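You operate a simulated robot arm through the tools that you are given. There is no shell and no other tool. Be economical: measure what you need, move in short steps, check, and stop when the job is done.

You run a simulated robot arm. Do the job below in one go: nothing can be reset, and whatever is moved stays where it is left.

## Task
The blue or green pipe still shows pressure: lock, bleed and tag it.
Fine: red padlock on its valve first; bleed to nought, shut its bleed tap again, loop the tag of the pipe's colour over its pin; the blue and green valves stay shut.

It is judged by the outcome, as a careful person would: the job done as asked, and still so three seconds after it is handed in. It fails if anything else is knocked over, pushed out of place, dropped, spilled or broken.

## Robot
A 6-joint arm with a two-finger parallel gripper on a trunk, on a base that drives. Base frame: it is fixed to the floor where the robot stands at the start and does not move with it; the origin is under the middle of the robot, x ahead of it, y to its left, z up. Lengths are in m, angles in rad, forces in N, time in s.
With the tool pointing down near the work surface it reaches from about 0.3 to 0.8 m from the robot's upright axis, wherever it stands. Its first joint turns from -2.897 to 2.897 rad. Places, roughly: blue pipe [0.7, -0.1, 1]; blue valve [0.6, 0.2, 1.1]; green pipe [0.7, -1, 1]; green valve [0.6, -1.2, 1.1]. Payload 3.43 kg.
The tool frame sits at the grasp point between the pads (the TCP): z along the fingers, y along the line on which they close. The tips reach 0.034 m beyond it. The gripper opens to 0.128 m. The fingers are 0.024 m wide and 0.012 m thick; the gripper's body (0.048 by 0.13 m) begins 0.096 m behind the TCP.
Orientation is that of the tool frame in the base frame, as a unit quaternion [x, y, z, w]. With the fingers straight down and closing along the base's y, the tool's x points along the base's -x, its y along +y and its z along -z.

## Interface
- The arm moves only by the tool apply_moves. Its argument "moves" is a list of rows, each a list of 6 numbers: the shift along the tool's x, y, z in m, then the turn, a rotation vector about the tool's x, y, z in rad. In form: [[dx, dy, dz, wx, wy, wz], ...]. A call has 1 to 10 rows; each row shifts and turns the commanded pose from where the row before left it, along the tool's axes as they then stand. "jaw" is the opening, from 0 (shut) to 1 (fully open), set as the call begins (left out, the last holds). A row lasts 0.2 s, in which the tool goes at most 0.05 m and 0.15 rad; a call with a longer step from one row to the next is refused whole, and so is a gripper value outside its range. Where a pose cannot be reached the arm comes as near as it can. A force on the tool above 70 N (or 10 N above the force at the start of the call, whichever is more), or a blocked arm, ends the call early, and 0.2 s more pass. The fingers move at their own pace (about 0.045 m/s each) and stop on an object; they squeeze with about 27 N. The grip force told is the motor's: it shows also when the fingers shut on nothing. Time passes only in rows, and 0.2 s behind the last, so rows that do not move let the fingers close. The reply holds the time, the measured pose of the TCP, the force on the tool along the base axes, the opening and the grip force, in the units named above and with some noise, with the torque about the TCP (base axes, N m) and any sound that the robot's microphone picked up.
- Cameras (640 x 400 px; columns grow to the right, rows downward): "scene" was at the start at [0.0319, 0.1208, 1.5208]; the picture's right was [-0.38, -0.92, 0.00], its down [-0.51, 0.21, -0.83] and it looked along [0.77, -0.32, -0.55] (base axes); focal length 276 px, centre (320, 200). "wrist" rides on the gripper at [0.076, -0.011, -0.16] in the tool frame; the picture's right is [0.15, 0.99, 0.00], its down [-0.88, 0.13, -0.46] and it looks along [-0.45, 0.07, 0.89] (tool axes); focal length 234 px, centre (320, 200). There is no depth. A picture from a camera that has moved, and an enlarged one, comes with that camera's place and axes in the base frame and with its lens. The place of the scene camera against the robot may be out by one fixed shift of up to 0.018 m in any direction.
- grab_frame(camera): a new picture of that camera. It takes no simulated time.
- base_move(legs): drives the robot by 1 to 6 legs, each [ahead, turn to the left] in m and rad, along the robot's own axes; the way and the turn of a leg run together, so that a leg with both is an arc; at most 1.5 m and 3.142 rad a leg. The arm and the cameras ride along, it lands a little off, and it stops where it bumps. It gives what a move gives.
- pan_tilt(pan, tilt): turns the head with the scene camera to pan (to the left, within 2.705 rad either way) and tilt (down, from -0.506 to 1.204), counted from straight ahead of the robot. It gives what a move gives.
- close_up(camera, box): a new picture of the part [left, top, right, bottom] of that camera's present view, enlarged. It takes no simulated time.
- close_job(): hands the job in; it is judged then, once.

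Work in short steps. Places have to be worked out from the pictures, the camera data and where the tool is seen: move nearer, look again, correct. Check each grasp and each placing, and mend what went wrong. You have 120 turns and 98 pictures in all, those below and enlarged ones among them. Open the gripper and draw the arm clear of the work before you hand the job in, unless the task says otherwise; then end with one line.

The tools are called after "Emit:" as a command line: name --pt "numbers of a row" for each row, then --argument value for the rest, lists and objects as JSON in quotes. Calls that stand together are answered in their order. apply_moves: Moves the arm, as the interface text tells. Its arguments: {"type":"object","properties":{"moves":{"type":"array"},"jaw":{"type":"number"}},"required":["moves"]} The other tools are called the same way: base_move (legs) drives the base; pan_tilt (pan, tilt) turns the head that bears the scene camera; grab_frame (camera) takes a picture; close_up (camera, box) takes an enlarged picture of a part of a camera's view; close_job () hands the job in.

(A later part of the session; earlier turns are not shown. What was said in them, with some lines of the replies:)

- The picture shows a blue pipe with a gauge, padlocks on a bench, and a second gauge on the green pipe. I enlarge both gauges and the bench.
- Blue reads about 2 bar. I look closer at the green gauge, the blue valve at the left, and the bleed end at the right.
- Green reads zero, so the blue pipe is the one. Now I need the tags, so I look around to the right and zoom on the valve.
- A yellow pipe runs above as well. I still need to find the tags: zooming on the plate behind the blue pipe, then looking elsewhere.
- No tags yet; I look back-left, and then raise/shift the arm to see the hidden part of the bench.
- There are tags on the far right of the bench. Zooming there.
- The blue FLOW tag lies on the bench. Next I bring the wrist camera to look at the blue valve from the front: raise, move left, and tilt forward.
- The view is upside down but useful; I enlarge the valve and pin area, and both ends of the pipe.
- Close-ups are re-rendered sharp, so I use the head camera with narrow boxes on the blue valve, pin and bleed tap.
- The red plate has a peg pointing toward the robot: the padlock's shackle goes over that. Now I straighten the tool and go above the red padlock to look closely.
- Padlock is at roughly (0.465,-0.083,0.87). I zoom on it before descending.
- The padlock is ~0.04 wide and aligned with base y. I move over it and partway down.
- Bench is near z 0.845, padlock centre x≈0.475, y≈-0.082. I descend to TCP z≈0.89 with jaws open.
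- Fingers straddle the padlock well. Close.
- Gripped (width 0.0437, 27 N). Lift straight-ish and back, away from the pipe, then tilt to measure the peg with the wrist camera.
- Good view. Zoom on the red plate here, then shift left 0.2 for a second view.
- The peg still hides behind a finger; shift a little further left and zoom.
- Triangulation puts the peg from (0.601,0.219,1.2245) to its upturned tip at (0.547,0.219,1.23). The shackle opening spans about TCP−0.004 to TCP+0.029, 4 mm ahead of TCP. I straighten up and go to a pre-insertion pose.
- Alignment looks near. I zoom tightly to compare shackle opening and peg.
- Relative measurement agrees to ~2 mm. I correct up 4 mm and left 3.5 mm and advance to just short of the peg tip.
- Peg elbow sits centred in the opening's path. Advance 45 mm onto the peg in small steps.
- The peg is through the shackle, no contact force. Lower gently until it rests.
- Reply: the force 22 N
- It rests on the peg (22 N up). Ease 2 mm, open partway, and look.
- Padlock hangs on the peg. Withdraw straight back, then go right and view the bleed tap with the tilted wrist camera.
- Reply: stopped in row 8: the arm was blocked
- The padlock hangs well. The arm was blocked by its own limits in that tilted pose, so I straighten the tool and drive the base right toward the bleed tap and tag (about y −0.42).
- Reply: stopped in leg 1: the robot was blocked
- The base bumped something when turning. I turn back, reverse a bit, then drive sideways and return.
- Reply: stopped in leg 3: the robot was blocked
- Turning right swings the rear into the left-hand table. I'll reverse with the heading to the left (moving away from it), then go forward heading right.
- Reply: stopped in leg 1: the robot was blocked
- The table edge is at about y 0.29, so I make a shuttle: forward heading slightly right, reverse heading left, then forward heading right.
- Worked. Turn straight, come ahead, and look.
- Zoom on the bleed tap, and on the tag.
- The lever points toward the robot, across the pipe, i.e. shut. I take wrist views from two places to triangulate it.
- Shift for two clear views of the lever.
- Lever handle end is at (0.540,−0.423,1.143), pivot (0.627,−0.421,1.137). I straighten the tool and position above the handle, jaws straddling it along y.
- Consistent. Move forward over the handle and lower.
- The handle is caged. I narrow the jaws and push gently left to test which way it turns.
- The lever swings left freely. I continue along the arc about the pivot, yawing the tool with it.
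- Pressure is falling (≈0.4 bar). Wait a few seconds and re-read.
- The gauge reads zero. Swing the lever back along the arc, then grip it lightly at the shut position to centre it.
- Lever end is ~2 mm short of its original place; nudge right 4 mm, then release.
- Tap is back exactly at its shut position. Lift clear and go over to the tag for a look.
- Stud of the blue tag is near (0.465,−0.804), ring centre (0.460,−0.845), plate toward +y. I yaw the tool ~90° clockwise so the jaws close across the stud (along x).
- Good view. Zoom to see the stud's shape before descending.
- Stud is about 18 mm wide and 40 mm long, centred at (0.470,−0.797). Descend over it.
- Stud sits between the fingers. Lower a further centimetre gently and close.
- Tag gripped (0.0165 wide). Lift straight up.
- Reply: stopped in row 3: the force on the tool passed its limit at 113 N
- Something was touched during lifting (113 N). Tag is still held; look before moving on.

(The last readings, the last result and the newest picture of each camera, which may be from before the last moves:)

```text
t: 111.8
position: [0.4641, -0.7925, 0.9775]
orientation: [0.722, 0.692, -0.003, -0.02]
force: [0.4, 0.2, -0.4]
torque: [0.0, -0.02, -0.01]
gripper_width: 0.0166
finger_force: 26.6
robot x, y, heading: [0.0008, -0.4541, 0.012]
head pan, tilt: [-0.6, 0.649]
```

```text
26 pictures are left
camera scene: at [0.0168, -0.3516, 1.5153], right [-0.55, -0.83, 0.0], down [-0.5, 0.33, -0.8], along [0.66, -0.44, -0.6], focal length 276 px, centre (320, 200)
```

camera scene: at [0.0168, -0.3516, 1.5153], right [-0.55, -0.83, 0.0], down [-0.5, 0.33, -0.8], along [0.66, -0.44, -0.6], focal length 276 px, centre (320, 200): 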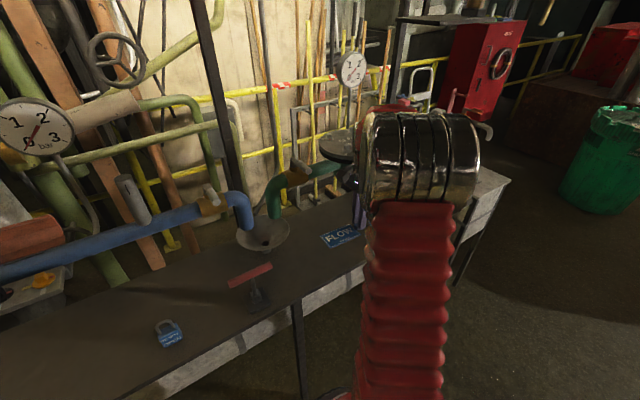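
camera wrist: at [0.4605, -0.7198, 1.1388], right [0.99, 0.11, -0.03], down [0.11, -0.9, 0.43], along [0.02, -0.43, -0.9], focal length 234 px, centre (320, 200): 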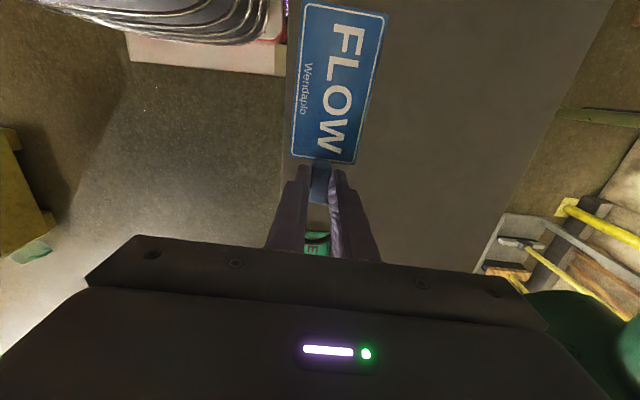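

Most likely the gripper body caught the rim of the green flange when rising. I back off toward the robot 7 cm, then rise.

Emit:
apply_moves --pt "0 -0.02 0 0 0 0" --pt "0 -0.025 0 0 0 0" --pt "0 -0.03 0 0 0 0" --pt "0 -0.01 -0.02 0 0 0" --pt "0 0 -0.03 0 0 0" --pt "0 0 -0.04 0 0 0" --pt "0 0 -0.045 0 0 0" --pt "0 0 -0.045 0 0 0" --pt "0 0 -0.045 0 0 0" --pt "0 0 -0.045 0 0 0"

Emit:
grab_frame --camera "scene"

Emit:
grab_frame --camera "wrist"

```text
t: 114.0
position: [0.3864, -0.793, 1.2466]
orientation: [0.722, 0.692, -0.004, -0.02]
force: [0.0, -0.4, 0.0]
torque: [-0.01, 0.03, 0.01]
gripper_width: 0.0166
finger_force: 26.8
robot x, y, heading: [-0.0046, -0.4538, 0.008]
head pan, tilt: [-0.6, 0.649]
```

```text
25 pictures are left
camera scene: at [0.0167, -0.3517, 1.5153], right [-0.55, -0.83, 0.0], down [-0.5, 0.34, -0.8], along [0.66, -0.44, -0.6], focal length 276 px, centre (320, 200)
```

scene: 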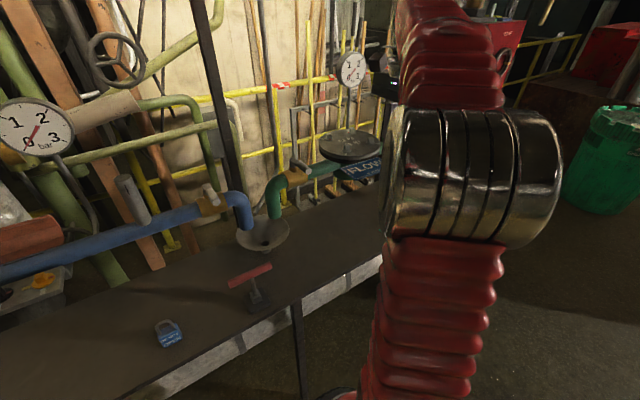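

```text
24 pictures are left
camera wrist: at [0.383, -0.7206, 1.4084], right [0.99, 0.11, -0.03], down [0.11, -0.9, 0.43], along [0.02, -0.43, -0.9], focal length 234 px, centre (320, 200)
```

wrist: 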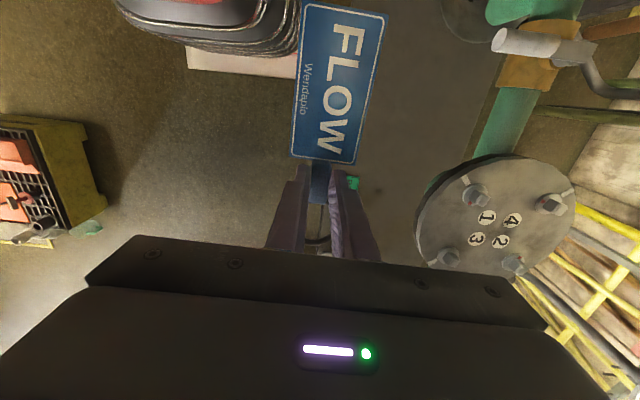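

Flange and everything look intact, tag unmoved in the grip. I remove the small tilt and yaw back so the tag's plate points to the robot and the ring ahead.

Emit:
apply_moves --pt "0 0 0 -0.034 -0.022 0" --pt "0 0 0 0 0 -0.148" --pt "0 0 0 0 0 -0.148" --pt "0 0 0 0 0 -0.148" --pt "0 0 0 0 0 -0.148" --pt "0 0 0 0 0 -0.148" --pt "0 0 0 0 0 -0.148" --pt "0 0 0 0 0 -0.148" --pt "0 0 0 0 0 -0.148"

Emit:
apply_moves --pt "0 0 0 0 0 -0.143" --pt "0 0 0 0 0 -0.143" --pt "0 0 0 0 0 -0.143" --pt "0 0.045 0 0 0 0" --pt "0 0.045 0 0 0 0" --pt "0 0.045 0 0 0 0" --pt "0 0.045 0 0 0 0" --pt "0 0.045 0 0 0 0" --pt "0 0.045 0 0 0 0" --pt "0 0 0 0 0 0"

Emit:
base_move --legs '[[0, 1.571], [0.25, 0], [0, -1.571]]'

```text
t: 116.0
position: [0.388, -0.7948, 1.2506]
orientation: [0.212, 0.977, 0.0, 0.001]
force: [1.1, 0.1, 0.8]
torque: [0.01, 0.0, 0.01]
gripper_width: 0.0162
finger_force: 27.1
robot x, y, heading: [-0.0021, -0.4561, 0.013]
head pan, tilt: [-0.6, 0.649]
```

```text
t: 118.2
position: [0.3882, -0.5274, 1.2487]
orientation: [-0.001, 1.0, 0.0, 0.0]
force: [-0.9, -0.2, -0.2]
torque: [0.07, -0.02, -0.04]
gripper_width: 0.0166
finger_force: 26.7
robot x, y, heading: [-0.0029, -0.4523, 0.017]
head pan, tilt: [-0.6, 0.649]
```

```text
t: 131.8
position: [0.3792, -0.2914, 1.2477]
orientation: [0.021, 1.0, 0.001, 0.001]
force: [-0.3, -0.6, -0.3]
torque: [-0.01, 0.0, 0.01]
gripper_width: 0.0167
finger_force: 26.9
robot x, y, heading: [-0.0077, -0.1798, -0.029]
head pan, tilt: [-0.6, 0.649]
```

Base landed at y≈−0.18. I fix yaw and carry the tag left, staying back at x≈0.38.

Emit:
apply_moves --pt "0 0 0 0 0 -0.042" --pt "0 0.048 0 0 0 0" --pt "0 0.048 0 0 0 0" --pt "0 0.048 0 0 0 0" --pt "0 0.048 0 0 0 0" --pt "0 0.048 0 0 0 0" --pt "0 0.048 0 0 0 0" --pt "0 0.048 0 0 0 0" --pt "0 0.048 0 0 0 0" --pt "0 0.048 0 0 0 0"

Emit:
apply_moves --pt "0 0.048 0 0 0 0" --pt "0 0 0.045 0 0 0" --pt "0 0 0.045 0 0 0" --pt "0 0 0.045 0 0 0" --pt "0 0 0.045 0 0 0" --pt "0 0 0 0 0 0"

Emit:
grab_frame --camera "wrist"

Emit:
pan_tilt --pan 0.5 --tilt 0.7

Emit:
grab_frame --camera "scene"

```text
t: 134.0
position: [0.3785, 0.1421, 1.2472]
orientation: [0.001, 1.0, 0.0, 0.0]
force: [-0.1, 0.1, -0.3]
torque: [0.0, -0.03, 0.02]
gripper_width: 0.0165
finger_force: 26.5
robot x, y, heading: [-0.0081, -0.1821, -0.032]
head pan, tilt: [-0.6, 0.649]
```

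```text
t: 135.4
position: [0.3804, 0.1884, 1.0708]
orientation: [0.0, 1.0, -0.001, 0.0]
force: [0.5, -0.5, -0.5]
torque: [-0.02, -0.02, 0.02]
gripper_width: 0.0167
finger_force: 26.9
robot x, y, heading: [-0.005, -0.1821, -0.027]
head pan, tilt: [-0.6, 0.649]
```

```text
23 pictures are left
camera wrist: at [0.305, 0.1775, 1.2308], right [-0.15, 0.99, 0.0], down [0.88, 0.13, 0.46], along [0.45, 0.07, -0.89], focal length 234 px, centre (320, 200)
```

wrist: 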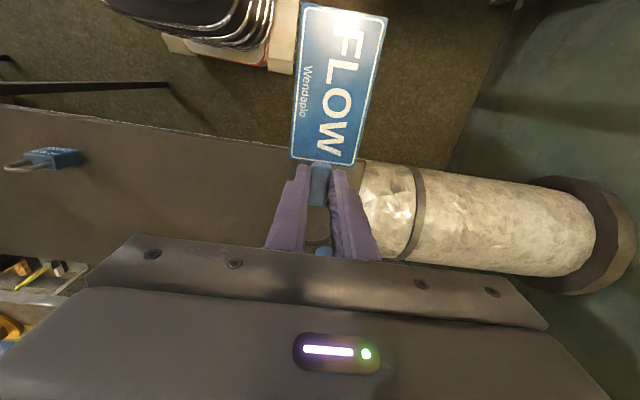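

```text
t: 136.7
position: [0.3816, 0.1891, 1.0726]
orientation: [0.001, 1.0, 0.0, 0.001]
force: [0.3, -0.7, -0.9]
torque: [0.01, -0.02, 0.03]
gripper_width: 0.0165
finger_force: 26.7
robot x, y, heading: [-0.0036, -0.1818, -0.03]
head pan, tilt: [0.499, 0.7]
```

```text
22 pictures are left
camera scene: at [0.0235, 0.0104, 1.511], right [0.46, -0.89, 0.0], down [-0.57, -0.29, -0.76], along [0.68, 0.35, -0.64], focal length 276 px, centre (320, 200)
```

scene: 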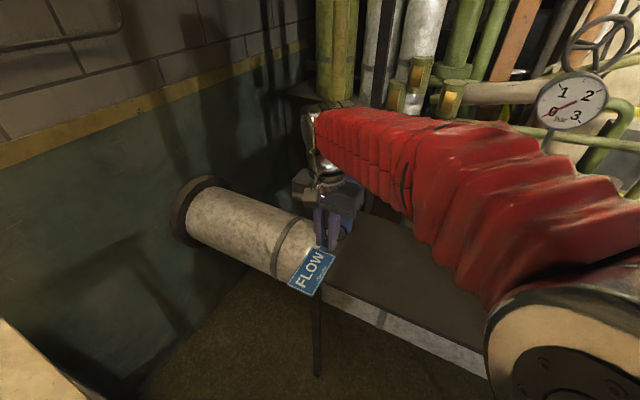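

I re-derive the pin from earlier frames at about (0.553,0.230), top z≈0.886. To confirm, I shift right so the pin shows beside the fingers.

Emit:
apply_moves --pt "0 -0.048 0 0 0 0" --pt "0 -0.048 0 0 0 0" --pt "0 -0.048 0 0 0 0" --pt "0 -0.048 0 0 0 0" --pt "0 0 0 0 0 0"

Emit:
close_up --camera "wrist" --box '[370, 180, 490, 270]'

Emit:
close_up --camera "scene" --box '[280, 120, 420, 270]'

```text
t: 137.9
position: [0.3826, -0.0043, 1.0712]
orientation: [0.001, 1.0, 0.0, 0.001]
force: [0.6, 0.1, 0.2]
torque: [-0.04, 0.03, 0.01]
gripper_width: 0.0165
finger_force: 26.9
robot x, y, heading: [-0.0043, -0.1829, -0.028]
head pan, tilt: [0.499, 0.7]
```

```text
4.44 times, centred on (430, 225) of wrist
camera zoom: at [0.3063, -0.0144, 1.2303], right [-0.15, 0.99, 0.0], down [0.88, 0.13, 0.46], along [0.45, 0.07, -0.89], focal length 1041 px, centre (-169, 89)
```

zoom: 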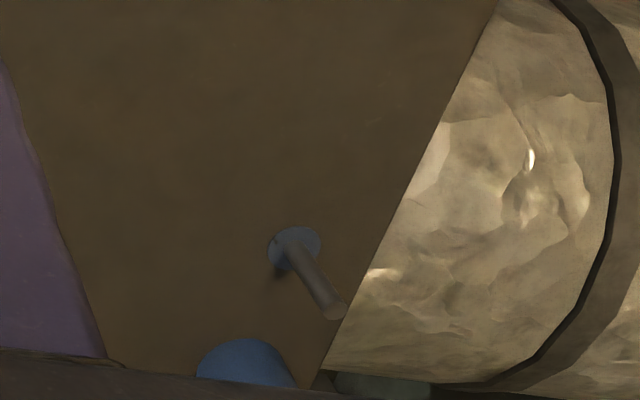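

```text
2.67 times, centred on (350, 195) of scene
camera zoom: at [0.0234, 0.0104, 1.511], right [0.46, -0.89, 0.0], down [-0.57, -0.29, -0.76], along [0.68, 0.35, -0.64], focal length 737 px, centre (240, 213)
```

zoom: 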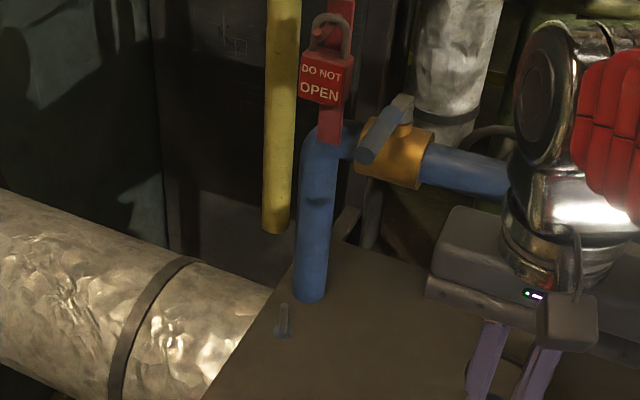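

Pin confirmed at (0.547,0.2325), top z≈0.891. I tilt the tool back a little (0.15) to keep the wrist away from the padlock, then move across and down to approach height, short of the pin.

Emit:
apply_moves --pt "0 0.0474 0 0 -0.15 0" --pt "0 0.0474 0 0 0 0" --pt "0 0.0474 0 0 0 0" --pt "0 0.0474 0 0 0 0" --pt "0 0.0472 0 0 0 0" --pt "0.007 0 0.0465 0 0 0" --pt "0.007 0 0.0465 0 0 0" --pt "0.007 0 0.0445 0 0 0" --pt "-0.03 0 0.0045 0 0 0" --pt "0 0 0 0 0 0"

Emit:
close_up --camera "scene" --box '[280, 170, 400, 290]'

Emit:
grab_frame --camera "wrist"

```text
t: 140.1
position: [0.411, 0.2334, 0.9265]
orientation: [0.0, 0.997, 0.0, 0.076]
force: [0.9, 0.1, -0.6]
torque: [-0.01, -0.03, 0.01]
gripper_width: 0.0167
finger_force: 27.1
robot x, y, heading: [-0.0074, -0.1814, -0.025]
head pan, tilt: [0.499, 0.7]
```

```text
3.33 times, centred on (340, 230) of scene
camera zoom: at [0.0235, 0.0104, 1.511], right [0.46, -0.89, 0.0], down [-0.57, -0.29, -0.76], along [0.68, 0.35, -0.64], focal length 922 px, centre (253, 100)
```

zoom: 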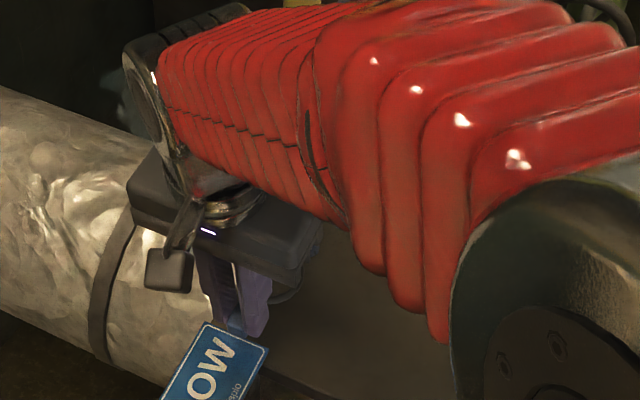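

```text
18 pictures are left
camera wrist: at [0.3128, 0.2225, 1.0736], right [-0.14, 0.99, -0.02], down [0.8, 0.13, 0.58], along [0.58, 0.07, -0.81], focal length 234 px, centre (320, 200)
```

wrist: 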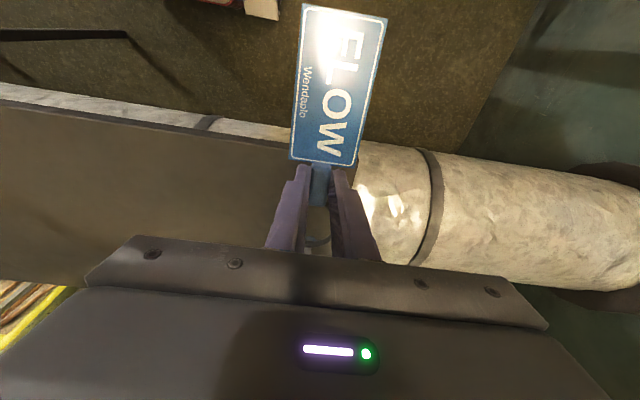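

Approach clear. Advance over the pin in small steps (ring ~1 cm above the pin top).

Emit:
apply_moves --pt "-0.0006 -0.0005 -0.004 0 0 0" --pt "-0.03 0 0.0044 0 0 0" --pt "-0.03 0 0.0044 0 0 0" --pt "-0.029 0 0.0044 0 0 0" --pt "0 0 0 0 0 0"

Emit:
close_up --camera "wrist" --box '[280, 160, 370, 260]'

Emit:
pan_tilt --pan 0.7 --tilt 0.7

Emit:
close_up --camera "scene" --box '[320, 100, 520, 250]'

```text
t: 141.3
position: [0.5013, 0.2337, 0.9332]
orientation: [-0.001, 0.997, 0.001, 0.075]
force: [0.4, -0.3, 0.0]
torque: [0.02, 0.03, 0.03]
gripper_width: 0.0166
finger_force: 26.9
robot x, y, heading: [-0.0092, -0.1828, -0.027]
head pan, tilt: [0.499, 0.7]
```

```text
4.00 times, centred on (325, 210) of wrist
camera zoom: at [0.4017, 0.2219, 1.0797], right [-0.15, 0.99, -0.02], down [0.8, 0.13, 0.58], along [0.58, 0.07, -0.81], focal length 937 px, centre (300, 160)
```

zoom: 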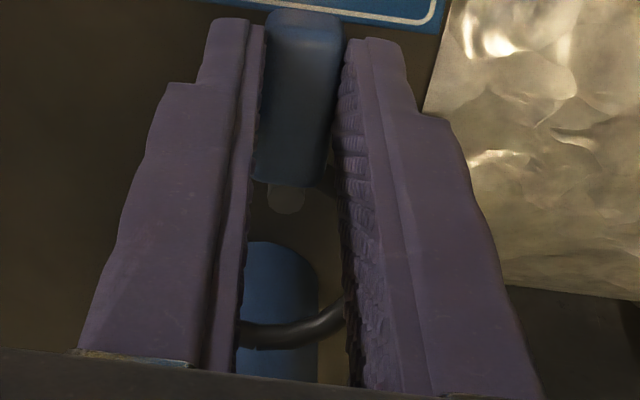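

```text
t: 142.1
position: [0.5019, 0.233, 0.9334]
orientation: [0.0, 0.997, 0.0, 0.076]
force: [0.6, 1.2, -0.2]
torque: [0.0, -0.03, 0.01]
gripper_width: 0.0163
finger_force: 27.0
robot x, y, heading: [-0.0071, -0.1817, -0.029]
head pan, tilt: [0.7, 0.7]
```

```text
2.67 times, centred on (420, 175) of scene
camera zoom: at [0.0144, 0.0247, 1.511], right [0.62, -0.78, 0.0], down [-0.5, -0.4, -0.76], along [0.6, 0.48, -0.64], focal length 737 px, centre (53, 267)
```

zoom: 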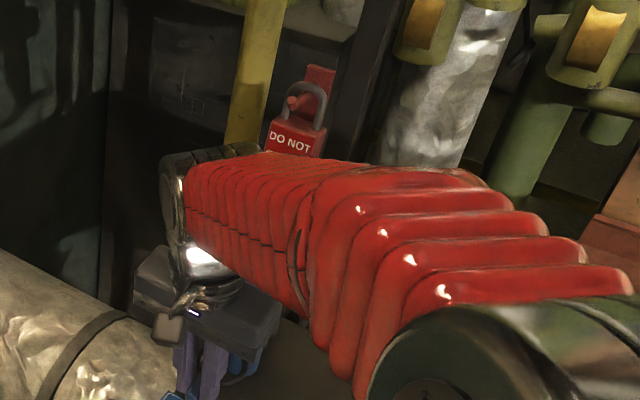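

The pin top shows inside the ring, near the stud side and ~3 mm left. I correct (back 4 mm, left 3 mm) and lower gently.

Emit:
apply_moves --pt "0.004 0.003 -0.0006 0 0 0" --pt "0.0015 0 0.0099 0 0 0" --pt "0.0015 0 0.0099 0 0 0" --pt "0.0013 0 0.009 0 0 0" --pt "0 0 0 0 0 0"

Emit:
close_up --camera "wrist" --box '[280, 160, 370, 260]'

```text
t: 143.3
position: [0.4977, 0.2374, 0.9051]
orientation: [0.001, 0.997, 0.0, 0.075]
force: [0.3, 0.5, -0.1]
torque: [0.03, 0.06, 0.0]
gripper_width: 0.0168
finger_force: 27.0
robot x, y, heading: [-0.0044, -0.1817, -0.028]
head pan, tilt: [0.7, 0.7]
```

```text
4.00 times, centred on (325, 210) of wrist
camera zoom: at [0.3972, 0.2251, 1.0501], right [-0.14, 0.99, -0.02], down [0.8, 0.13, 0.58], along [0.58, 0.07, -0.81], focal length 937 px, centre (300, 160)
```

zoom: 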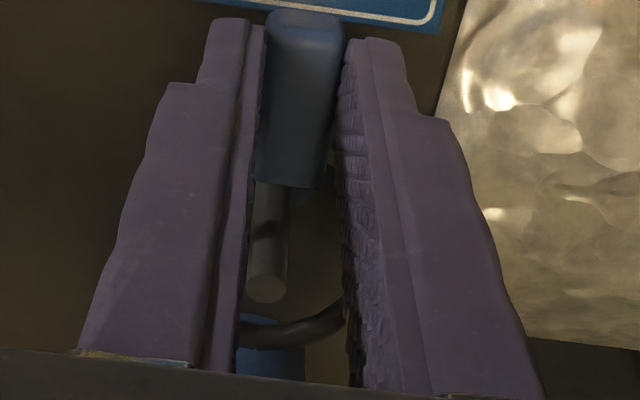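

The pin passes through the ring, no contact force. Lower the rest until the plate touches.

Emit:
apply_moves --pt "0.0008 0 0.005 0 0 0" --pt "0.0006 0 0.004 0 0 0" --pt "0.0005 0 0.003 0 0 0" --pt "0 0 0 0 0 0"

```text
t: 144.3
position: [0.4973, 0.2366, 0.8926]
orientation: [0.0, 0.997, 0.002, 0.077]
force: [0.5, -0.3, 9.6]
torque: [-0.02, 0.71, 0.03]
gripper_width: 0.0166
finger_force: 26.9
robot x, y, heading: [-0.0104, -0.1787, -0.026]
head pan, tilt: [0.7, 0.7]
```

Contact (≈10 N). Open the jaws partway to release.

Emit:
apply_moves --pt "0 0 -0.001 0 0 0" --pt "0 0 0 0 0 0" --pt "0 0 0 0 0 0" --pt "0 0 0 0 0 0" --jaw 0.35

Emit:
close_up --camera "wrist" --box '[250, 60, 400, 260]'

```text
t: 145.3
position: [0.4975, 0.2359, 0.8935]
orientation: [0.0, 0.997, -0.001, 0.075]
force: [0.3, -0.8, 0.8]
torque: [-0.03, 0.03, -0.01]
gripper_width: 0.0448
finger_force: 0.0
robot x, y, heading: [-0.0045, -0.1802, -0.028]
head pan, tilt: [0.7, 0.7]
```

```text
2.00 times, centred on (325, 160) of wrist
camera zoom: at [0.3974, 0.2249, 1.0396], right [-0.14, 0.99, -0.02], down [0.8, 0.13, 0.58], along [0.58, 0.07, -0.81], focal length 468 px, centre (310, 280)
```

zoom: 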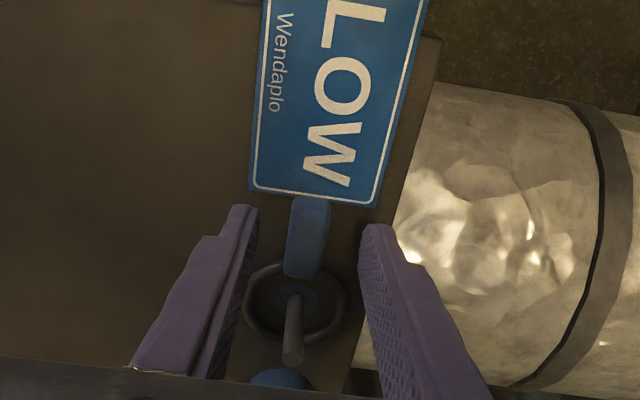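

The ring is flat around the pin. Lift along the tool axis, then draw back toward the robot.

Emit:
apply_moves --pt "0 0 -0.02 0 0 0" --pt "0 0 -0.03 0 0 0" --pt "0.04 0 -0.01 0 0 0" --pt "0.045 0 -0.01 0 0 0" --pt "0.03 -0.01 -0.03 0 0.05 0" --pt "0 -0.03 -0.03 0 0.1 0" --pt "0 -0.045 -0.02 0 0 0" --pt "0 -0.045 -0.02 0 0 0" --pt "0 -0.045 0 0 0 0" --pt "0 -0.045 0 0 0 0"

Emit:
apply_moves --pt "0 -0.045 0 0 0 0" --pt "0 -0.045 0 0 0 0" --pt "0 -0.045 0 0 0 0" --pt "0 -0.045 0 0 0 0" --pt "0 -0.045 0 0 0 0" --pt "0 -0.045 0 0 0 0" --jaw 1

Emit:
pan_tilt --pan 0.25 --tilt 0.6

Emit:
grab_frame --camera "scene"

```text
t: 147.5
position: [0.3641, 0.0166, 1.0438]
orientation: [0.0, 1.0, -0.001, 0.001]
force: [-0.2, 0.1, 0.2]
torque: [0.02, 0.06, 0.0]
gripper_width: 0.0447
finger_force: 0.0
robot x, y, heading: [-0.0062, -0.1785, -0.026]
head pan, tilt: [0.7, 0.7]
```

```text
t: 148.9
position: [0.368, -0.2551, 1.0456]
orientation: [-0.001, 1.0, -0.001, 0.0]
force: [0.2, -0.9, -0.6]
torque: [-0.01, 0.0, -0.01]
gripper_width: 0.1279
finger_force: 0.1
robot x, y, heading: [-0.0045, -0.1811, -0.028]
head pan, tilt: [0.7, 0.7]
```

```text
t: 149.8
position: [0.3674, -0.2552, 1.0459]
orientation: [0.0, 1.0, -0.001, 0.001]
force: [-0.1, -0.6, 0.3]
torque: [-0.01, -0.01, 0.02]
gripper_width: 0.1281
finger_force: 0.1
robot x, y, heading: [-0.0053, -0.1819, -0.025]
head pan, tilt: [0.25, 0.6]
```

```text
13 pictures are left
camera scene: at [0.0339, -0.0087, 1.5196], right [0.22, -0.97, 0.0], down [-0.55, -0.13, -0.82], along [0.8, 0.18, -0.57], focal length 276 px, centre (320, 200)
```

scene: 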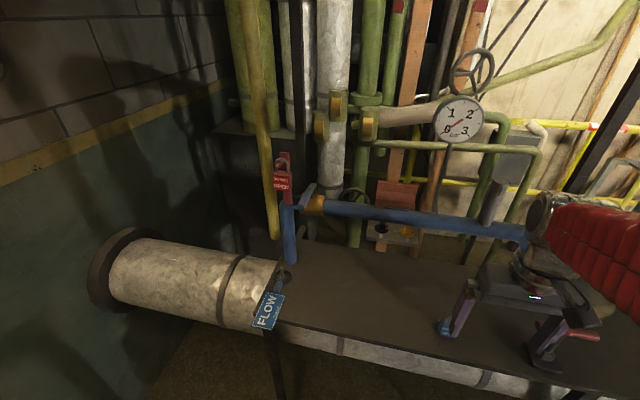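

Check tag, valve, gauge and bleed tap in close-up.

Emit:
close_up --camera "scene" --box '[230, 140, 370, 340]'

Emit:
close_up --camera "scene" --box '[430, 90, 500, 150]'

Emit:
pan_tilt --pan -0.4 --tilt 0.5

Emit:
grab_frame --camera "scene"

```text
2.00 times, centred on (300, 240) of scene
camera zoom: at [0.0339, -0.0087, 1.5196], right [0.22, -0.97, 0.0], down [-0.55, -0.13, -0.82], along [0.8, 0.18, -0.57], focal length 553 px, centre (360, 120)
```

zoom: 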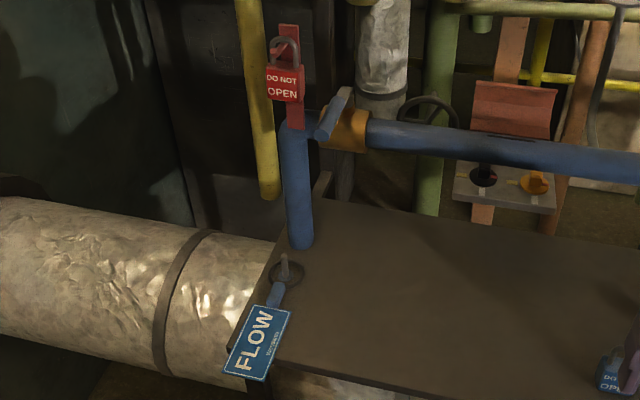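

```text
6.67 times, centred on (465, 120) of scene
camera zoom: at [0.0339, -0.0087, 1.5196], right [0.22, -0.97, 0.0], down [-0.55, -0.13, -0.82], along [0.8, 0.18, -0.57], focal length 1844 px, centre (-647, 733)
```

zoom: 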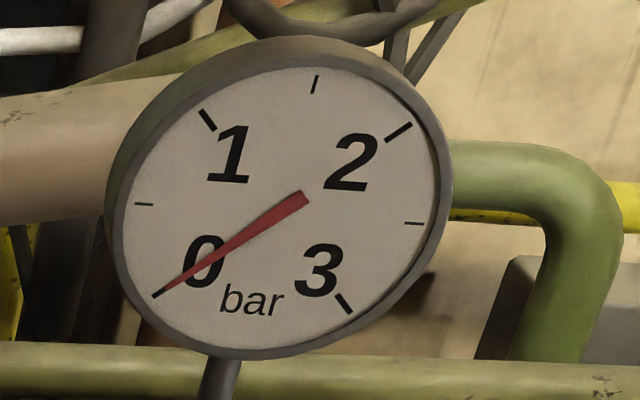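

```text
t: 150.8
position: [0.3681, -0.2531, 1.0452]
orientation: [0.0, 1.0, 0.0, 0.0]
force: [-0.2, 1.0, -0.5]
torque: [0.01, 0.01, 0.0]
gripper_width: 0.1279
finger_force: 0.0
robot x, y, heading: [-0.0037, -0.1817, -0.023]
head pan, tilt: [-0.4, 0.499]
```

```text
10 pictures are left
camera scene: at [0.0307, -0.0659, 1.5287], right [-0.41, -0.91, 0.0], down [-0.44, 0.2, -0.88], along [0.8, -0.36, -0.48], focal length 276 px, centre (320, 200)
```

scene: 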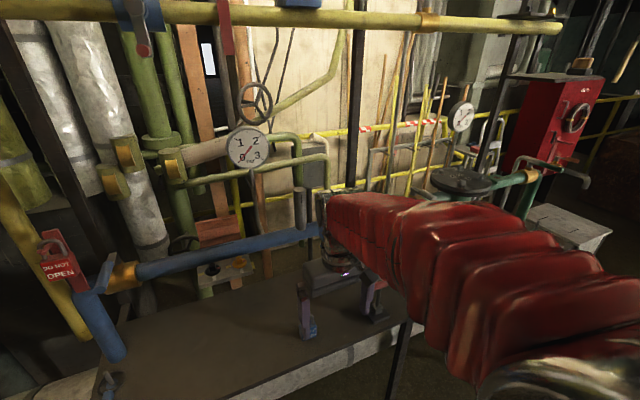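

All as wanted. I draw the arm up and back, and take a last look at the bleed tap and bench objects.

Emit:
apply_moves --pt "0 0 -0.04 0 0 0" --pt "0 0 -0.04 0 0 0" --pt "0.03 0 -0.03 0 0 0" --pt "0.04 0.02 0 0 0 0" --pt "0.03 0.03 0 0 0 0" --pt "0 0.045 0 0 0 0" --pt "0 0.045 0 0 0 0" --pt "0 0.045 0 0 0 0" --pt "0 0.045 0 0 0 0" --pt "0 0 0 0 0 0"

Emit:
grab_frame --camera "scene"

```text
t: 153.0
position: [0.2637, -0.0243, 1.1538]
orientation: [0.0, 1.0, 0.0, 0.0]
force: [-0.1, 0.1, -0.3]
torque: [-0.02, -0.02, 0.02]
gripper_width: 0.1278
finger_force: 0.1
robot x, y, heading: [-0.0078, -0.181, -0.022]
head pan, tilt: [-0.4, 0.499]
```

```text
9 pictures are left
camera scene: at [0.0305, -0.0659, 1.5287], right [-0.41, -0.91, 0.0], down [-0.44, 0.2, -0.88], along [0.8, -0.36, -0.48], focal length 276 px, centre (320, 200)
```

scene: 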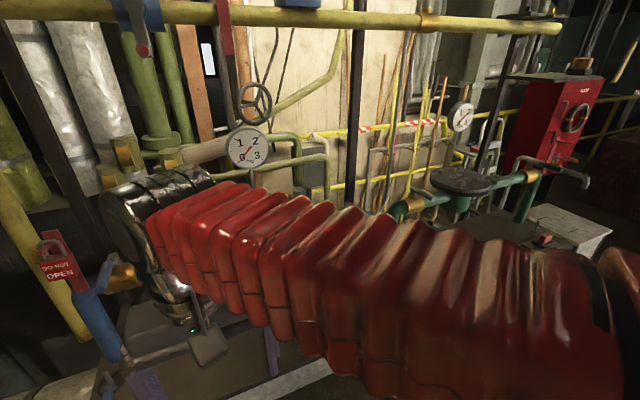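

Everything was verified earlier: padlock on its peg, gauge at zero, bleed tap back across the pipe, blue tag's ring over the pin, nothing else moved. The arm is clear and the jaws are open, so I hand in.

Emit:
close_job

```text
The job is handed in.
```

The blue pipe was the one still under pressure, at about 2 bar. It now has the red padlock on its valve, is bled to zero with the bleed tap shut again, and carries the blue FLOW tag over its pin. I left the blue and green valves shut, but the gripper bumped hard (113 N) while lifting the tag, probably on the green pipe's flange, and nothing looked moved afterwards.
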